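You operate a simulated robot arm through the tools that you are given. There is no shell and no other tool. Be economical: measure what you need, move in short steps, check, and stop when the job is done.

The job below is to be done with a simulated robot arm. You get a single attempt, and the scene is never put back.

TASK
Put one of the watches from the top of the long table on the green coaster there.
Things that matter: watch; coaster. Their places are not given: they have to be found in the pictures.

The check looks at the end state, three seconds after you hand in, the way a careful person would. Anything else that was tipped, shoved, dropped, spilled or broken makes it a failure.

THE ROBOT
A 6-joint arm with a two-finger parallel gripper, fixed in place. Base frame: the origin is at the foot of the arm, x ahead of it, y to its left, z up; the work surface is at about z = 0. Lengths are in m, angles in rad, forces in N, time in s.
With the tool pointing down near the work surface it reaches from about 0.18 to 0.46 m from the base axis. Its first joint turns from -1.222 to 1.222 rad. Payload 1.9 kg.
Tool frame: the origin (TCP) lies between the finger pads and is the grasp point; the fingertips stand 0.023 m ahead of it; z points along the fingers, y is the line along which they close. Largest opening 0.094 m; finger width 0.038, thickness 0.01; the body of the gripper, 0.054 by 0.096 m, starts 0.039 m behind the TCP.
Orientation is that of the tool frame in the base frame, as a unit quaternion [w, x, y, z]. With the fingers straight down and closing along the base's y, the tool's x points along the base's -x, its y along +y and its z along -z.

THE INTERFACE
- The arm moves only by the tool jog_arm. Its argument "moves" is a list of rows, each a list of 5 numbers: the finger opening in m, from 0 to 0.094, then the shift along the tool's x, y, z in units of 25 mm (1.0 is 25 mm), then the turn about the tool's z in units of 8 degrees (1.0 is 8 degrees). In form: [[fingers, dx, dy, dz, twist], ...]. A call has 1 to 12 rows; each row shifts and turns the commanded pose from where the row before left it, along the tool's axes as they then stand. A call with a number of a shift or a turn outside -1 to 1 is refused whole. Each row takes 0.2 s and may step no farther than 0.05 m and 0.15 rad from the row before; otherwise, or with a gripper value out of range, the whole call is refused. A pose out of reach is approached as far as the arm can. The call stops where the force on the tool passes 40 N (or 10 N more than at its start, if that is more) or the arm is blocked; 0.2 s more then pass. Each finger travels about 0.108 m/s and halts on what it meets, pressing with about 25 N; the grip force reading is that of the motor and also rises with nothing between the fingers. The clock runs only during rows and for 0.2 s after the last one: add rows that do not move to give the fingers time. It gives the time, the measured TCP pose, the force on the tool (base axes), the opening and the grip force at its end, in the units of the frame above (readings bear some noise), and new pictures: "pictures" is both (left out), scene, wrist or none.
- Cameras (640 x 400 px; columns grow to the right, rows downward): "scene" is fixed at [0.046, 0.3002, 0.4403]; the picture's right is [-0.86, -0.51, 0.00], its down [-0.21, 0.36, -0.91] and it looks along [0.46, -0.78, -0.41] (base axes); focal length 301 px, centre (320, 200). "wrist" rides on the gripper at [-0.039, 0, -0.044] in the tool frame; the picture's right is [0.00, -1.00, 0.00], its down [0.97, 0.00, -0.24] and it looks along [0.24, 0.00, 0.97] (tool axes); focal length 218 px, centre (320, 200).
- pixel_to_xyz(camera, pixels): there is no depth. For up to 12 entries [column, row, z] of the newest picture of that camera ("zoom" is the newest enlarged one), the place [x, y] in the base frame at which the ray of that pixel passes the height z, good to about 0.002 m. No time passes.
- enlarge(camera, box): a new picture of the part [left, top, right, bottom] of that camera's present view, enlarged. No time passes.
- close_job(): hands the job in; it is judged then, once.

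Keep the steps short. Do not move on a guess: measure, check each grasp and each placing, and mend mistakes. In all there are 60 turns and 170 pictures (those below and enlarged ones count). Leave the gripper open and the arm clear of the work at the hand-in unless told otherwise, and finish with a single line.

The tools are called after "Emit:" as name(argument=value, ...) on one line, values as JSON. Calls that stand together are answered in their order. jog_arm: Moves the arm, as the interface text tells. Its arguments: {"type":"object","properties":{"moves":{"type":"array"},"pictures":{"type":"string","enum":["both","scene","wrist","none"]}},"required":["moves"]} The other tools are called the same way: pixel_to_xyz (camera, pixels) gives the place at which the rays of pixels pass given heights; enlarge (camera, box) takes an enlarged picture of a part of a camera's view; close_job () hands the job in.

At the start:

```text
time: 0.0
tool_pos: [0.258, -0.0996, 0.302]
tool_rot: [0.001, 0.0, 1.0, 0.0]
contact_force: [-0.3, -0.2, -1.3]
finger_gap: 0.0941
gripper_force: 0.0
```

scene: 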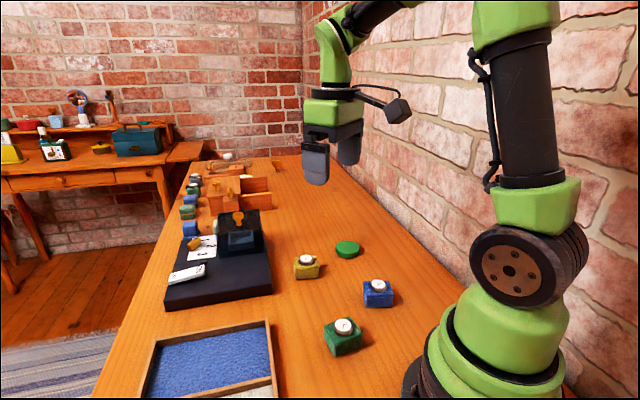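
wrist: 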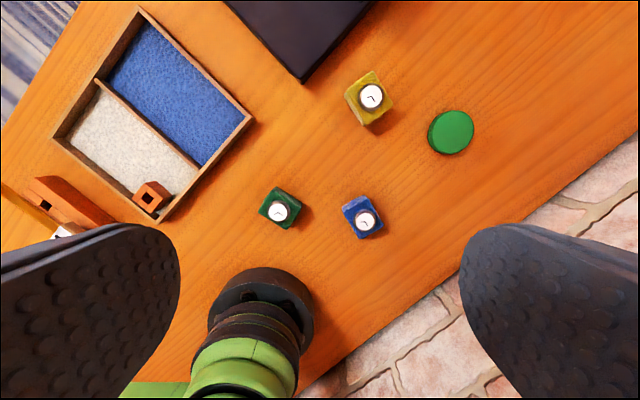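

I see three watch-like objects on coloured blocks (yellow, blue, green) and a green disc, the coaster, at scene (347,249). I'll enlarge both views to see what is what.

Emit:
enlarge(camera="scene", box=[270, 220, 430, 370])

Emit:
enlarge(camera="wrist", box=[240, 60, 490, 250])

Emit:
enlarge(camera="scene", box=[150, 140, 290, 310])

```text
2.67 times, centred on (350, 295) of scene
```

zoom: 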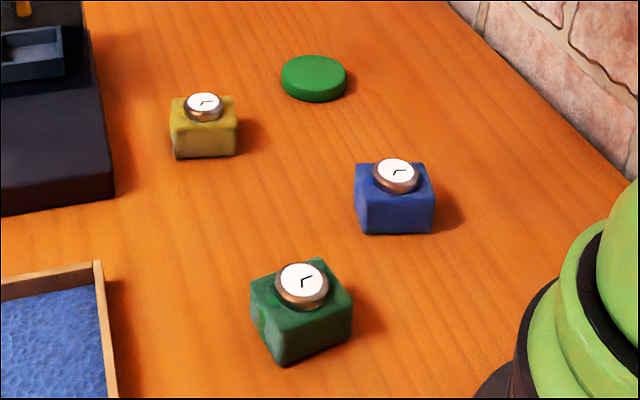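

```text
2.11 times, centred on (365, 155) of wrist
```

zoom: 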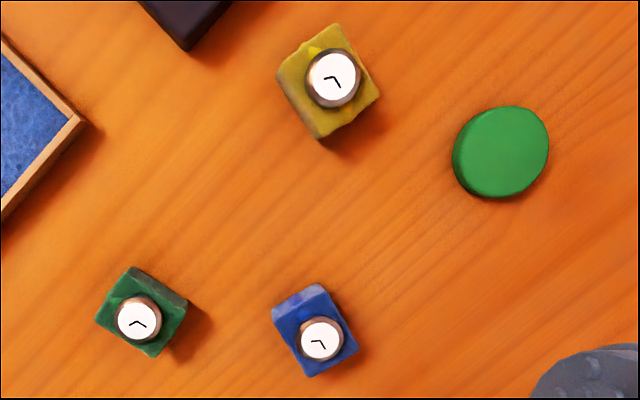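

```text
2.35 times, centred on (220, 225) of scene
```

zoom: 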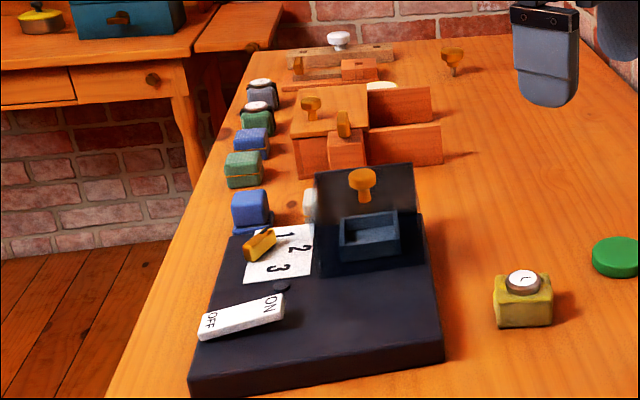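

Three watches sit on cushions and the green disc is the coaster. I'll measure positions at several heights from both cameras.

Emit:
pixel_to_xyz(camera="wrist", pixels=[[371, 97, 0.03], [371, 97, 0.04], [366, 221, 0.03], [366, 221, 0.04], [280, 212, 0.03], [280, 212, 0.04], [451, 132, 0.01], [429, 132, 0.01], [474, 132, 0.01], [451, 111, 0.01], [451, 154, 0.01]])

Emit:
pixel_to_xyz(camera="scene", pixels=[[306, 259, 0.02], [306, 259, 0.03], [306, 259, 0.04], [379, 285, 0.03], [379, 285, 0.04], [345, 326, 0.03], [345, 326, 0.04], [348, 248, 0.01], [306, 279, 0], [340, 249, 0.01]])

```text
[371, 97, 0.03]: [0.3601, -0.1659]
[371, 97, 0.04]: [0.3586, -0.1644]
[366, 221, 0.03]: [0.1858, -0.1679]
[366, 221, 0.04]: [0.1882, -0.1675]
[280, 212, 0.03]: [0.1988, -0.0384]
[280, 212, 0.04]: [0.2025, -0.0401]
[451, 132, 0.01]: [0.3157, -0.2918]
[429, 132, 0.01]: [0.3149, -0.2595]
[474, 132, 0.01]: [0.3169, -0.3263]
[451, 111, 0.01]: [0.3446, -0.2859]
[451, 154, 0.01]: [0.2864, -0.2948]
```

```text
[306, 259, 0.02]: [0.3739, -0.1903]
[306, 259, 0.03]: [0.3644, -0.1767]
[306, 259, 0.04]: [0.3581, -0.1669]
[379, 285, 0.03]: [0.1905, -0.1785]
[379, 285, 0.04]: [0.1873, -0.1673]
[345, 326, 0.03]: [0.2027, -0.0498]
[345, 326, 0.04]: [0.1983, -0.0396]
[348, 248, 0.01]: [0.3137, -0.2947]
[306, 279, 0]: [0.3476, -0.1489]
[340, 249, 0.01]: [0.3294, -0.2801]
```

Both cameras agree at z≈0.04: yellow watch at (0.358,-0.165), coaster centre about (0.315,-0.292). The yellow one is nearest, so I move over it at height and look closer.

Emit:
jog_arm(moves=[[0.094, -0.8, -0.5, 0.9, 0], [0.094, -0.8, -0.5, 0.9, 0], [0.094, -0.8, -0.5, 0.9, 0], [0.094, -0.8, -0.5, 0.9, 0], [0.094, -0.8, -0.6, 0.9, 0], [0.094, 0, 0, 0.5, 0], [0.094, 0, 0, 0, 0]])

```text
time: 1.6
tool_pos: [0.358, -0.1662, 0.1782]
tool_rot: [0.0, 0.0, 1.0, 0.0]
contact_force: [0.6, 0.2, 0.3]
finger_gap: 0.094
gripper_force: 0.1
```

scene: 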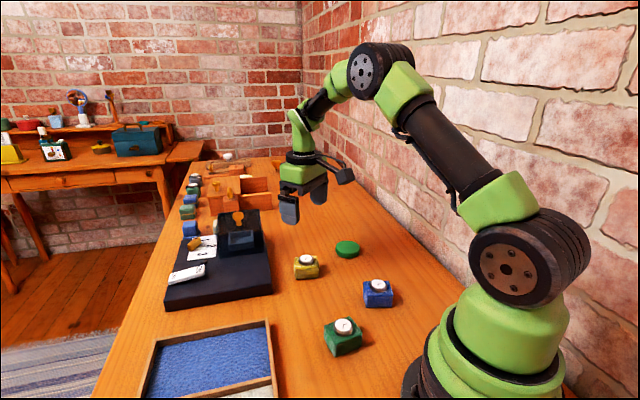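
wrist: 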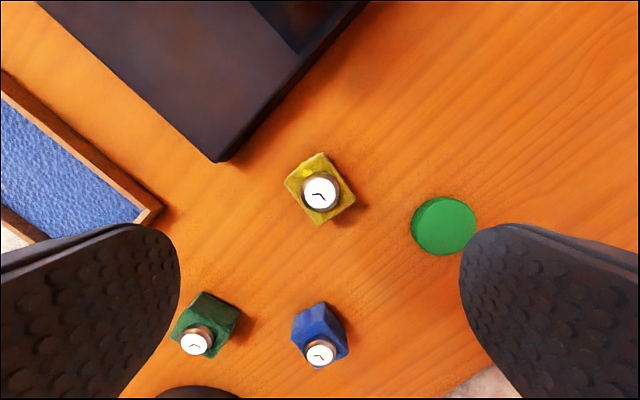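

Emit:
enlarge(camera="wrist", box=[272, 145, 368, 235])

Emit:
pixel_to_xyz(camera="wrist", pixels=[[320, 193, 0.04], [302, 193, 0.04], [339, 193, 0.04], [320, 174, 0.04], [443, 226, 0.01], [411, 226, 0.01], [476, 226, 0.01], [443, 197, 0.01], [443, 256, 0.01], [285, 182, 0.028], [356, 200, 0.028], [222, 160, 0.02]])

```text
4.44 times, centred on (320, 190) of wrist
```

zoom: 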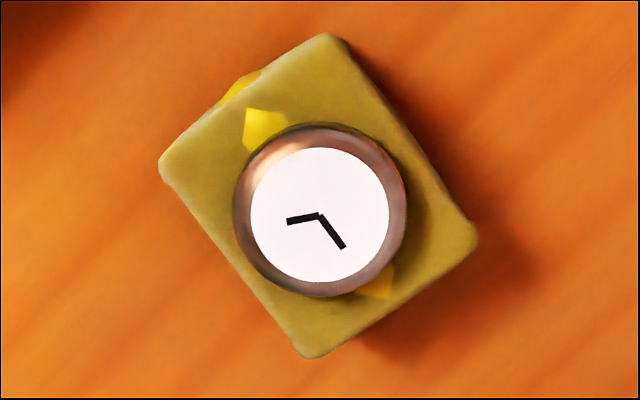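

```text
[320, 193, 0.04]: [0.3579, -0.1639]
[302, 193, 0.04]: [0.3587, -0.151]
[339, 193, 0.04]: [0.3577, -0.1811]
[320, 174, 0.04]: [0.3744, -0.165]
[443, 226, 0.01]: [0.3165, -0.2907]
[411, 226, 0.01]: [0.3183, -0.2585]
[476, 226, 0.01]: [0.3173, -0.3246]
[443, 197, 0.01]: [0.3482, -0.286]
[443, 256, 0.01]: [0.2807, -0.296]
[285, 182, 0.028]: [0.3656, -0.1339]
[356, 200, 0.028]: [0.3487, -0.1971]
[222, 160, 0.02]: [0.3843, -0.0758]
```

The watch has a yellow strap running round the cushion, so they're probably one piece. I need the heights of cushion and dial: enlarge the scene on the yellow watch.

Emit:
enlarge(camera="scene", box=[282, 240, 330, 288])

```text
8.33 times, centred on (306, 264) of scene
```

zoom: 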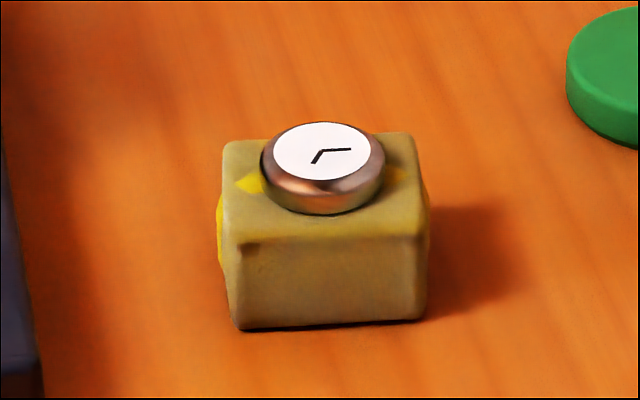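

Emit:
pixel_to_xyz(camera="zoom", pixels=[[330, 325, 0.0], [330, 240, 0.02], [330, 240, 0.025], [330, 240, 0.03], [323, 213, 0.025], [323, 213, 0.03], [323, 181, 0.03], [323, 181, 0.035], [323, 181, 0.04], [610, 145, 0], [600, 105, 0.01], [600, 105, 0.015]])

```text
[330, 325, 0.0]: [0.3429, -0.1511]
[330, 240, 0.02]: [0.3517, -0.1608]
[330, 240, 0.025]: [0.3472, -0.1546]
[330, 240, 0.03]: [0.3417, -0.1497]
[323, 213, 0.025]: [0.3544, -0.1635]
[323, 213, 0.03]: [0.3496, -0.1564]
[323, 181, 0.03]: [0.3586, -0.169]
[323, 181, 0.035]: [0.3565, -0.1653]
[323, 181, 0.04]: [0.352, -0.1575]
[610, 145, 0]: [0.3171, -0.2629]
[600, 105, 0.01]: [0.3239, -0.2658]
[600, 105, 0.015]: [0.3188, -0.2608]
```

Cushion top is ≈0.029, the dial spans 0.030–0.039, and the coaster is ≈0.012 high. I'll turn about 38° to line up with the cushion and go down to z≈0.10, then check.

Emit:
jog_arm(moves=[[0.094, 0, 0, 0, -0.95], [0.094, 0, 0, 0, -0.95], [0.094, 0, 0, 0, -0.95], [0.094, 0, 0, 0, -0.95], [0.094, 0, 0, 0, -0.95], [0.094, 0, 0, 0.8, 0], [0.094, 0, 0, 0.8, 0], [0.094, 0, 0, 0.8, 0], [0.094, 0, 0, 0.8, 0], [0.094, 0, 0, 0, 0]])

```text
time: 3.8
tool_pos: [0.3578, -0.1644, 0.0975]
tool_rot: [0.0, -0.326, 0.945, 0.0]
contact_force: [0.3, 0.2, 1.3]
finger_gap: 0.094
gripper_force: 0.1
```

scene: 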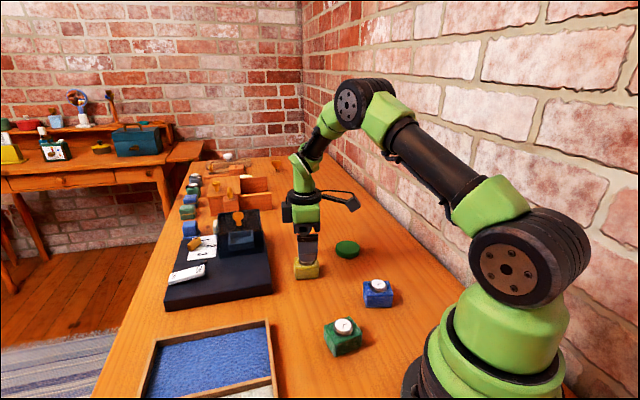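
wrist: 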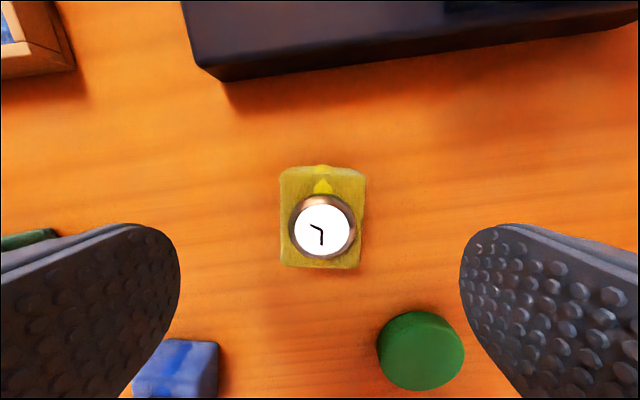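

Aligned with the cushion. I check the dial centre before descending.

Emit:
pixel_to_xyz(camera="wrist", pixels=[[322, 231, 0.039], [295, 231, 0.039], [350, 231, 0.039], [281, 230, 0.029], [364, 230, 0.029], [322, 168, 0.029], [322, 268, 0.029]])

```text
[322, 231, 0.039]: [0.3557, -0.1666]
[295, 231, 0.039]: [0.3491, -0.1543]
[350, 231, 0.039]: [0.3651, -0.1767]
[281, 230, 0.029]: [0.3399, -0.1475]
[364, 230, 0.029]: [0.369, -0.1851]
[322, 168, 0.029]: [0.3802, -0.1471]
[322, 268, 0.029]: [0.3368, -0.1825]
```

Dial centre (0.356,-0.166), about 2 mm off along tool x. I go down so the tips sit beside the dial, just above the cushion (TCP z≈0.0555), and close on the dial.

Emit:
jog_arm(moves=[[0.094, 0.09, 0, 0.6, 0], [0.094, 0, 0, 0.6, 0], [0.094, 0, 0, 0.5, 0], [0.094, 0, 0, 0, 0], [0.06, 0, 0, 0, 0], [0.04, 0, 0, 0, 0], [0.02, 0, 0, 0, 0], [0.01, 0, 0, 0, 0], [0.0, 0, 0, 0, 0], [0.0, 0, 0, 0, 0]])

```text
time: 6.0
tool_pos: [0.3553, -0.1647, 0.054]
tool_rot: [0.0, -0.325, 0.946, 0.0]
contact_force: [-0.2, -0.7, 1.2]
finger_gap: 0.0452
gripper_force: 25.1
```

scene: 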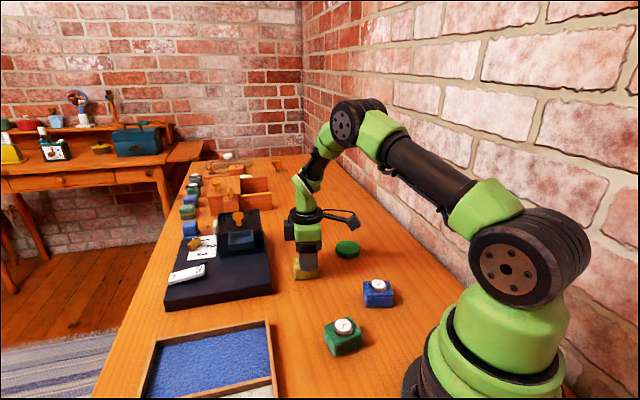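
wrist: 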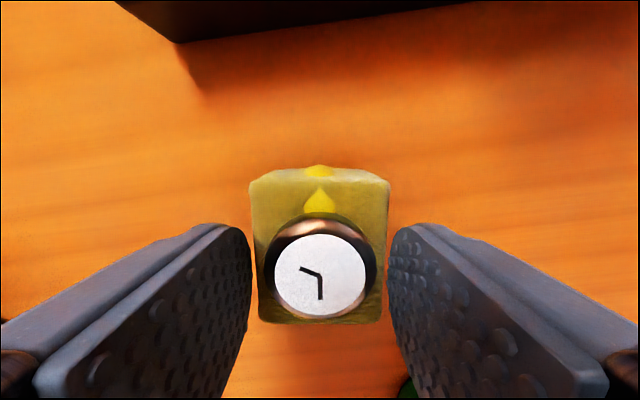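

The fingers stopped at 0.045 m, the width of the cushion, so watch and cushion are one body. I open, go 19 mm lower for a firm grip on the sides, and close again.

Emit:
jog_arm(moves=[[0.08, 0, 0, 0, 0], [0.08, 0, 0, 0, 0], [0.08, 0, 0, 0.4, 0], [0.08, 0, 0, 0.36, 0], [0.08, 0, 0, 0, 0], [0.05, 0, 0, 0, 0], [0.03, 0, 0, 0, 0], [0.0, 0, 0, 0, 0], [0.0, 0, 0, 0, 0]])

```text
time: 8.0
tool_pos: [0.3545, -0.1646, 0.0358]
tool_rot: [0.0, -0.326, 0.945, 0.001]
contact_force: [-0.1, -0.6, -0.2]
finger_gap: 0.0453
gripper_force: 24.1
```

scene: 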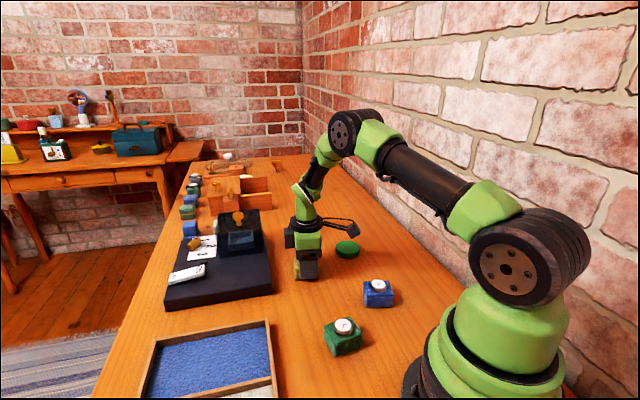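
wrist: 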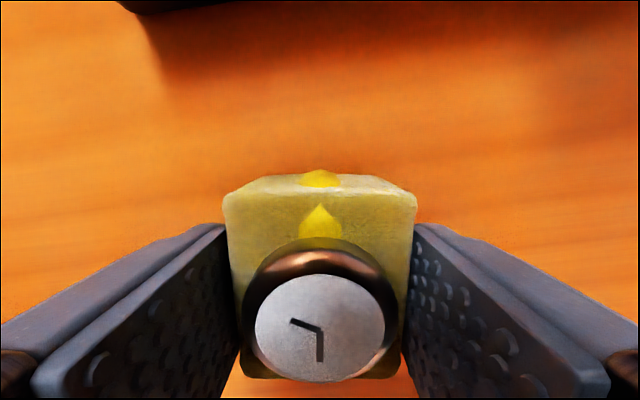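

Gripped at 0.045 m with the pads on both sides. Now I lift 65 mm straight up and check.

Emit:
jog_arm(moves=[[0.0, 0, 0, -0.4, 0], [0.0, 0, 0, -0.7, 0], [0.0, 0, 0, -0.8, 0], [0.0, 0, 0, -0.7, 0], [0.0, 0, 0, 0, 0]])

```text
time: 9.2
tool_pos: [0.3561, -0.165, 0.1013]
tool_rot: [0.0, -0.326, 0.946, 0.0]
contact_force: [0.2, 0.0, -0.6]
finger_gap: 0.0456
gripper_force: 25.5
```

scene: 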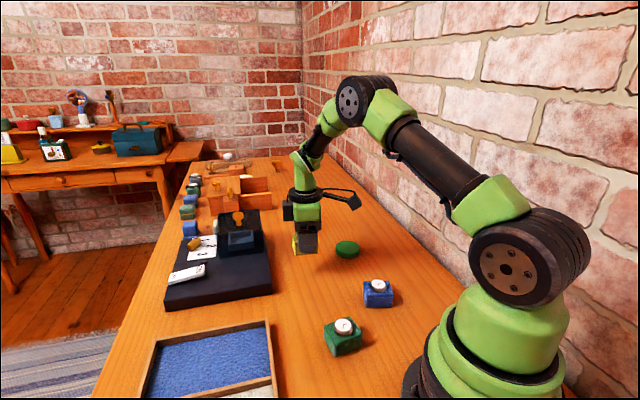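
wrist: 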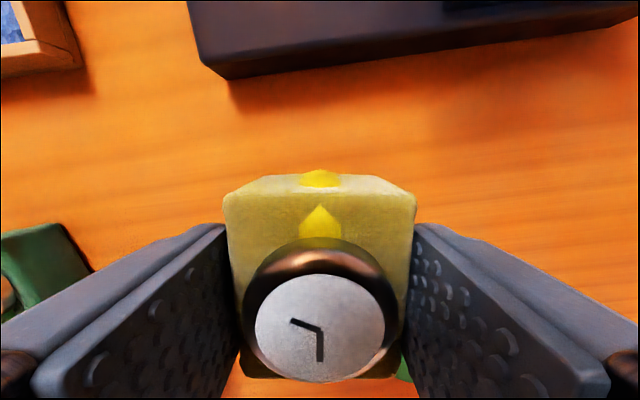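

The watch came up with the fingers holding. I measure where cushion and dial sit relative to the TCP, and the coaster centre from the scene.

Emit:
pixel_to_xyz(camera="wrist", pixels=[[320, 328, 0.1045], [320, 195, 0.0945], [320, 378, 0.0945], [320, 175, 0.067]])

Emit:
enlarge(camera="scene", box=[280, 220, 376, 280])

```text
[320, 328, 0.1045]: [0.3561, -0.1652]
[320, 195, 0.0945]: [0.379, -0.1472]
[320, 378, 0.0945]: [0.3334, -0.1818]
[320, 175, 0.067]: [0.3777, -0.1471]
```

```text
6.67 times, centred on (328, 250) of scene
```

zoom: 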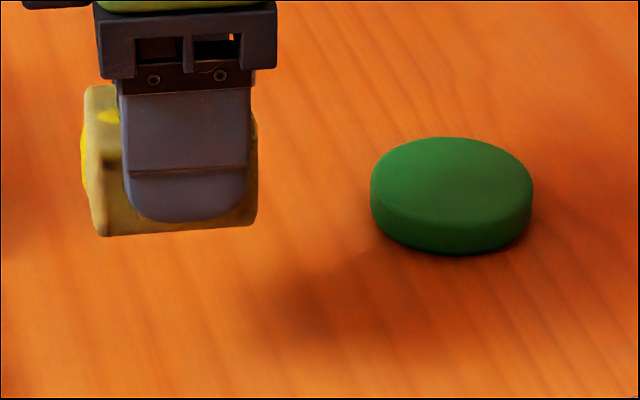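

Emit:
pixel_to_xyz(camera="zoom", pixels=[[452, 178, 0.012], [452, 223, 0.01], [452, 223, 0.012], [452, 223, 0.014], [452, 255, 0.0], [371, 178, 0.012], [533, 178, 0.012], [452, 137, 0.012], [452, 223, 0.016]])

```text
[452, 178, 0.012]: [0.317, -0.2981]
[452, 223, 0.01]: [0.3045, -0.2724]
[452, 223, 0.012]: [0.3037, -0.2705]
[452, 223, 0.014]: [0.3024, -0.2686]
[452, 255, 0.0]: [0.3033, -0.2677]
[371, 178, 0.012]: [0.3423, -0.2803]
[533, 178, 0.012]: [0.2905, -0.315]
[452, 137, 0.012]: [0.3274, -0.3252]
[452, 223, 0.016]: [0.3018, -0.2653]
```

Coaster centre ≈(0.3155,-0.293), top ≈0.014; the watch is centred on the TCP. I carry it over at this height (bottom ≈0.065).

Emit:
jog_arm(moves=[[0.0, 0.738, -0.505, 0, 0], [0.0, 0.738, -0.505, 0, 0], [0.0, 0.738, -0.505, 0, 0], [0.0, 0.738, -0.505, 0, 0], [0.0, 0.738, -0.505, 0, 0], [0.0, 0.738, -0.505, 0, 0], [0.0, 0, 0, 0, 0], [0.0, 0, 0, 0, 0]])

```text
time: 11.0
tool_pos: [0.3145, -0.2942, 0.0999]
tool_rot: [0.0, -0.326, 0.945, 0.001]
contact_force: [0.3, 0.2, -1.2]
finger_gap: 0.0454
gripper_force: 25.4
```

scene: 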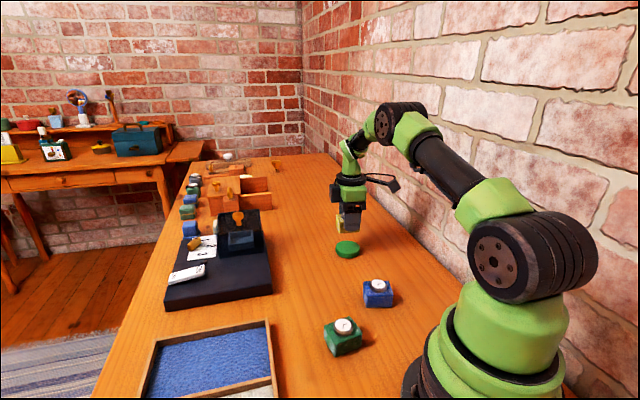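
wrist: 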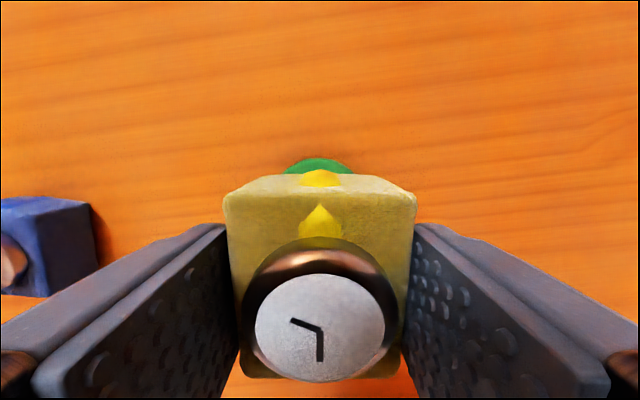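

The coaster's rim shows evenly behind the watch (columns ~285–352). I check its edge position, then descend.

Emit:
pixel_to_xyz(camera="wrist", pixels=[[319, 158, 0.013]])

Emit:
jog_arm(moves=[[0.0, 0, 0, 0.6, 0], [0.0, 0, 0, 0.5, 0], [0.0, 0, 0, 0.4, 0], [0.0, 0, 0, 0.2, 0], [0.0, 0, 0, 0, 0]])

```text
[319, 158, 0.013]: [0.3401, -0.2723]
```

```text
time: 12.2
tool_pos: [0.3162, -0.2927, 0.0595]
tool_rot: [0.001, -0.325, 0.946, 0.0]
contact_force: [-0.4, -0.1, -0.3]
finger_gap: 0.0456
gripper_force: 24.1
```

scene: 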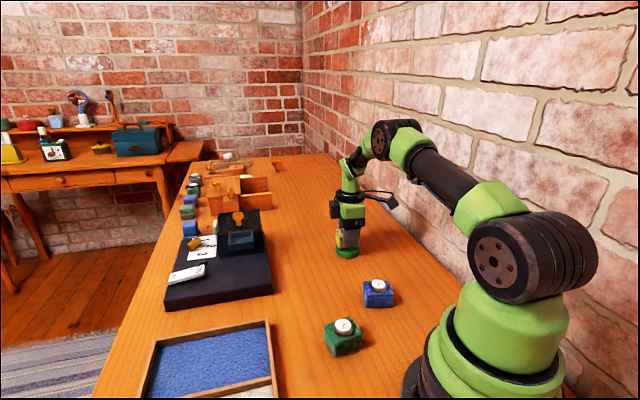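
wrist: 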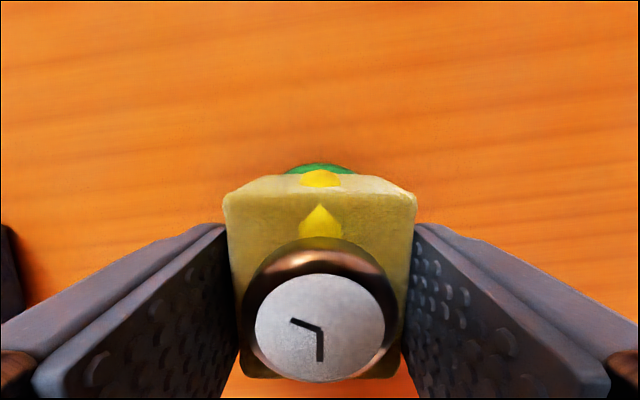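

Edge implies a coaster centre of (0.3145,-0.292): aligned within 2 mm. I look at the remaining gap.

Emit:
enlarge(camera="scene", box=[318, 215, 376, 265])

```text
8.00 times, centred on (347, 240) of scene
```

zoom: 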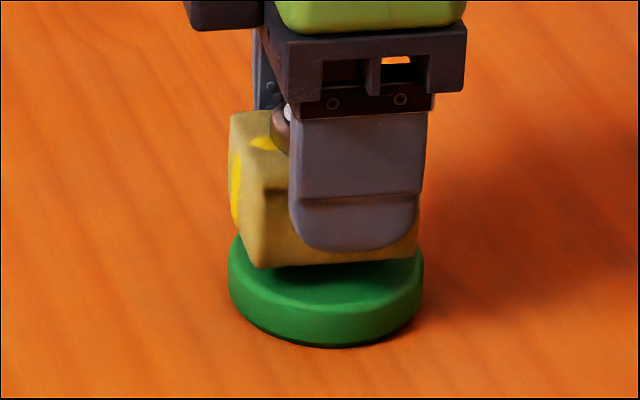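

A gap of about 9 mm is left. I lower 7 mm gently and read the force.

Emit:
jog_arm(moves=[[0.0, 0, 0, 0.12, 0], [0.0, 0, 0, 0.1, 0], [0.0, 0, 0, 0.06, 0], [0.0, 0, 0, 0, 0]], pictures="none")

Emit:
enlarge(camera="scene", box=[318, 215, 376, 265])

```text
time: 13.2
tool_pos: [0.3143, -0.2931, 0.0526]
tool_rot: [0.0, -0.325, 0.946, 0.0]
contact_force: [0.5, -0.1, -0.8]
finger_gap: 0.0453
gripper_force: 25.1
```

```text
8.00 times, centred on (347, 240) of scene
```

zoom: 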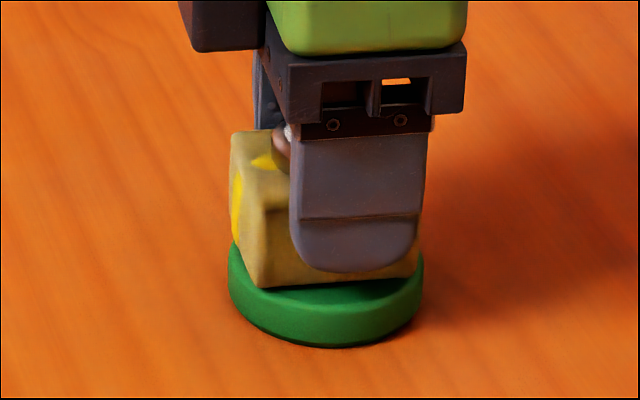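

Still slightly above, with no contact force. I lower 2 mm more in small steps.

Emit:
jog_arm(moves=[[0.0, 0, 0, 0.05, 0], [0.0, 0, 0, 0.04, 0], [0.0, 0, 0, 0, 0]], pictures="none")

Emit:
enlarge(camera="scene", box=[318, 215, 376, 265])

```text
time: 14.0
tool_pos: [0.3153, -0.294, 0.0517]
tool_rot: [0.0, -0.325, 0.946, -0.003]
contact_force: [-2.7, 3.5, 22.7]
finger_gap: 0.0452
gripper_force: 24.9
```

```text
8.00 times, centred on (347, 240) of scene
```

zoom: 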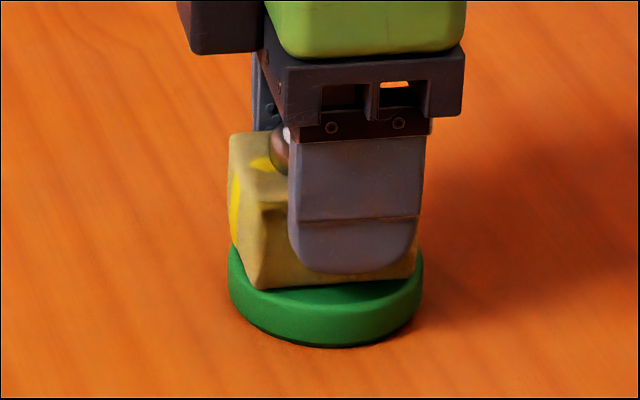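

Contact: 22.7 N upward. I ease up 1 mm and open the fingers slowly.

Emit:
jog_arm(moves=[[0.0, 0, 0, -0.04, 0], [0.0, 0, 0, 0, 0], [0.05, 0, 0, 0, 0], [0.06, 0, 0, 0, 0], [0.075, 0, 0, 0, 0], [0.085, 0, 0, 0, 0], [0.085, 0, 0, 0, 0]])

```text
time: 15.6
tool_pos: [0.315, -0.2922, 0.0521]
tool_rot: [0.0, -0.325, 0.946, 0.001]
contact_force: [0.4, 0.4, 0.0]
finger_gap: 0.0855
gripper_force: 0.1
```

scene: 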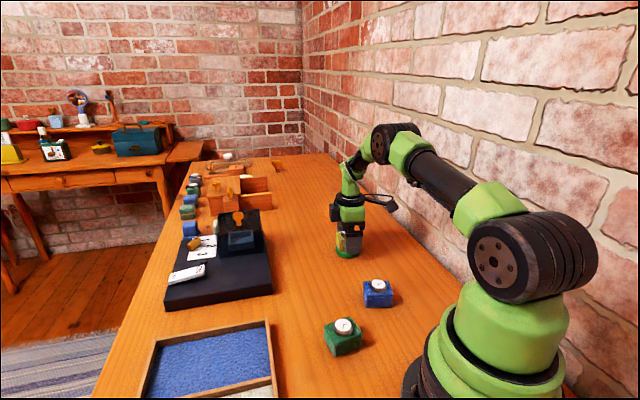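
wrist: 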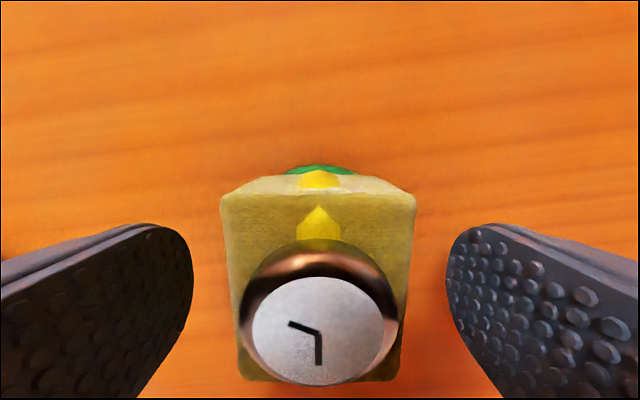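

Released; both pads are clear and the watch stays put. I rise straight up about 120 mm.

Emit:
jog_arm(moves=[[0.085, 0, 0, -0.4, 0], [0.085, 0, 0, -0.8, 0], [0.085, 0, 0, -0.9, 0], [0.085, 0, 0, -0.9, 0], [0.085, 0, 0, -0.9, 0], [0.085, 0, 0, -0.9, 0], [0.085, 0, 0, 0, 0], [0.085, 0, 0, 0, 0]])

Emit:
enlarge(camera="scene", box=[318, 215, 376, 265])

```text
time: 17.4
tool_pos: [0.3153, -0.2911, 0.171]
tool_rot: [0.0, -0.325, 0.946, 0.0]
contact_force: [0.4, 0.1, 0.4]
finger_gap: 0.085
gripper_force: 0.1
```

scene: 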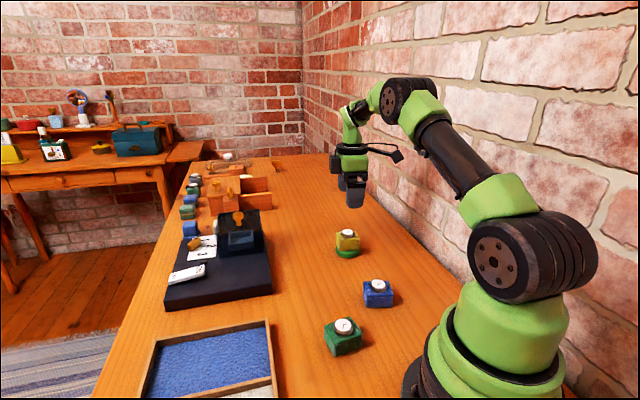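
wrist: 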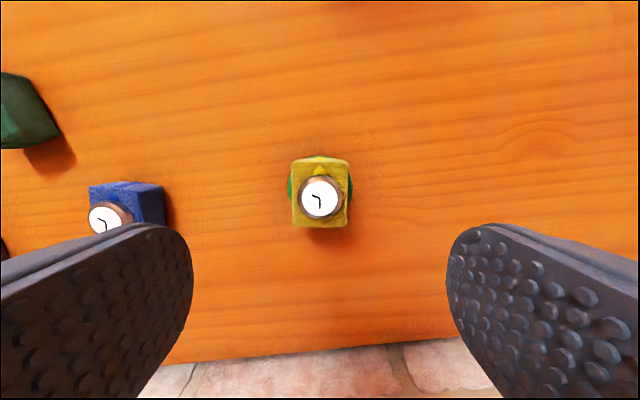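

```text
8.00 times, centred on (347, 240) of scene
```

zoom: 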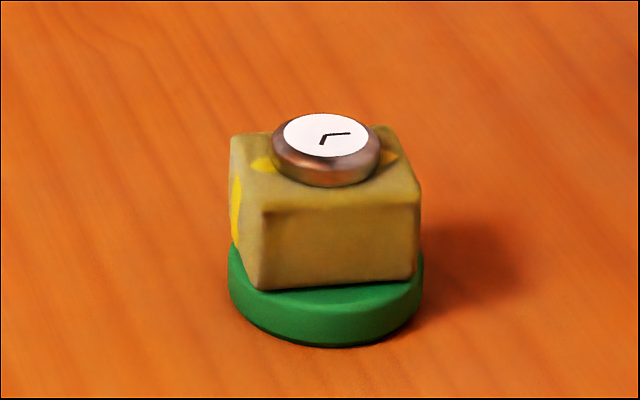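

The watch sits level and centred on the green coaster, everything else is untouched, the gripper is open and the arm is clear, so I hand in.

Emit:
close_job()

```text
The job is handed in.
```

The yellow watch, still on its cushion, now stands level and centred on the green coaster, and nothing else was disturbed.
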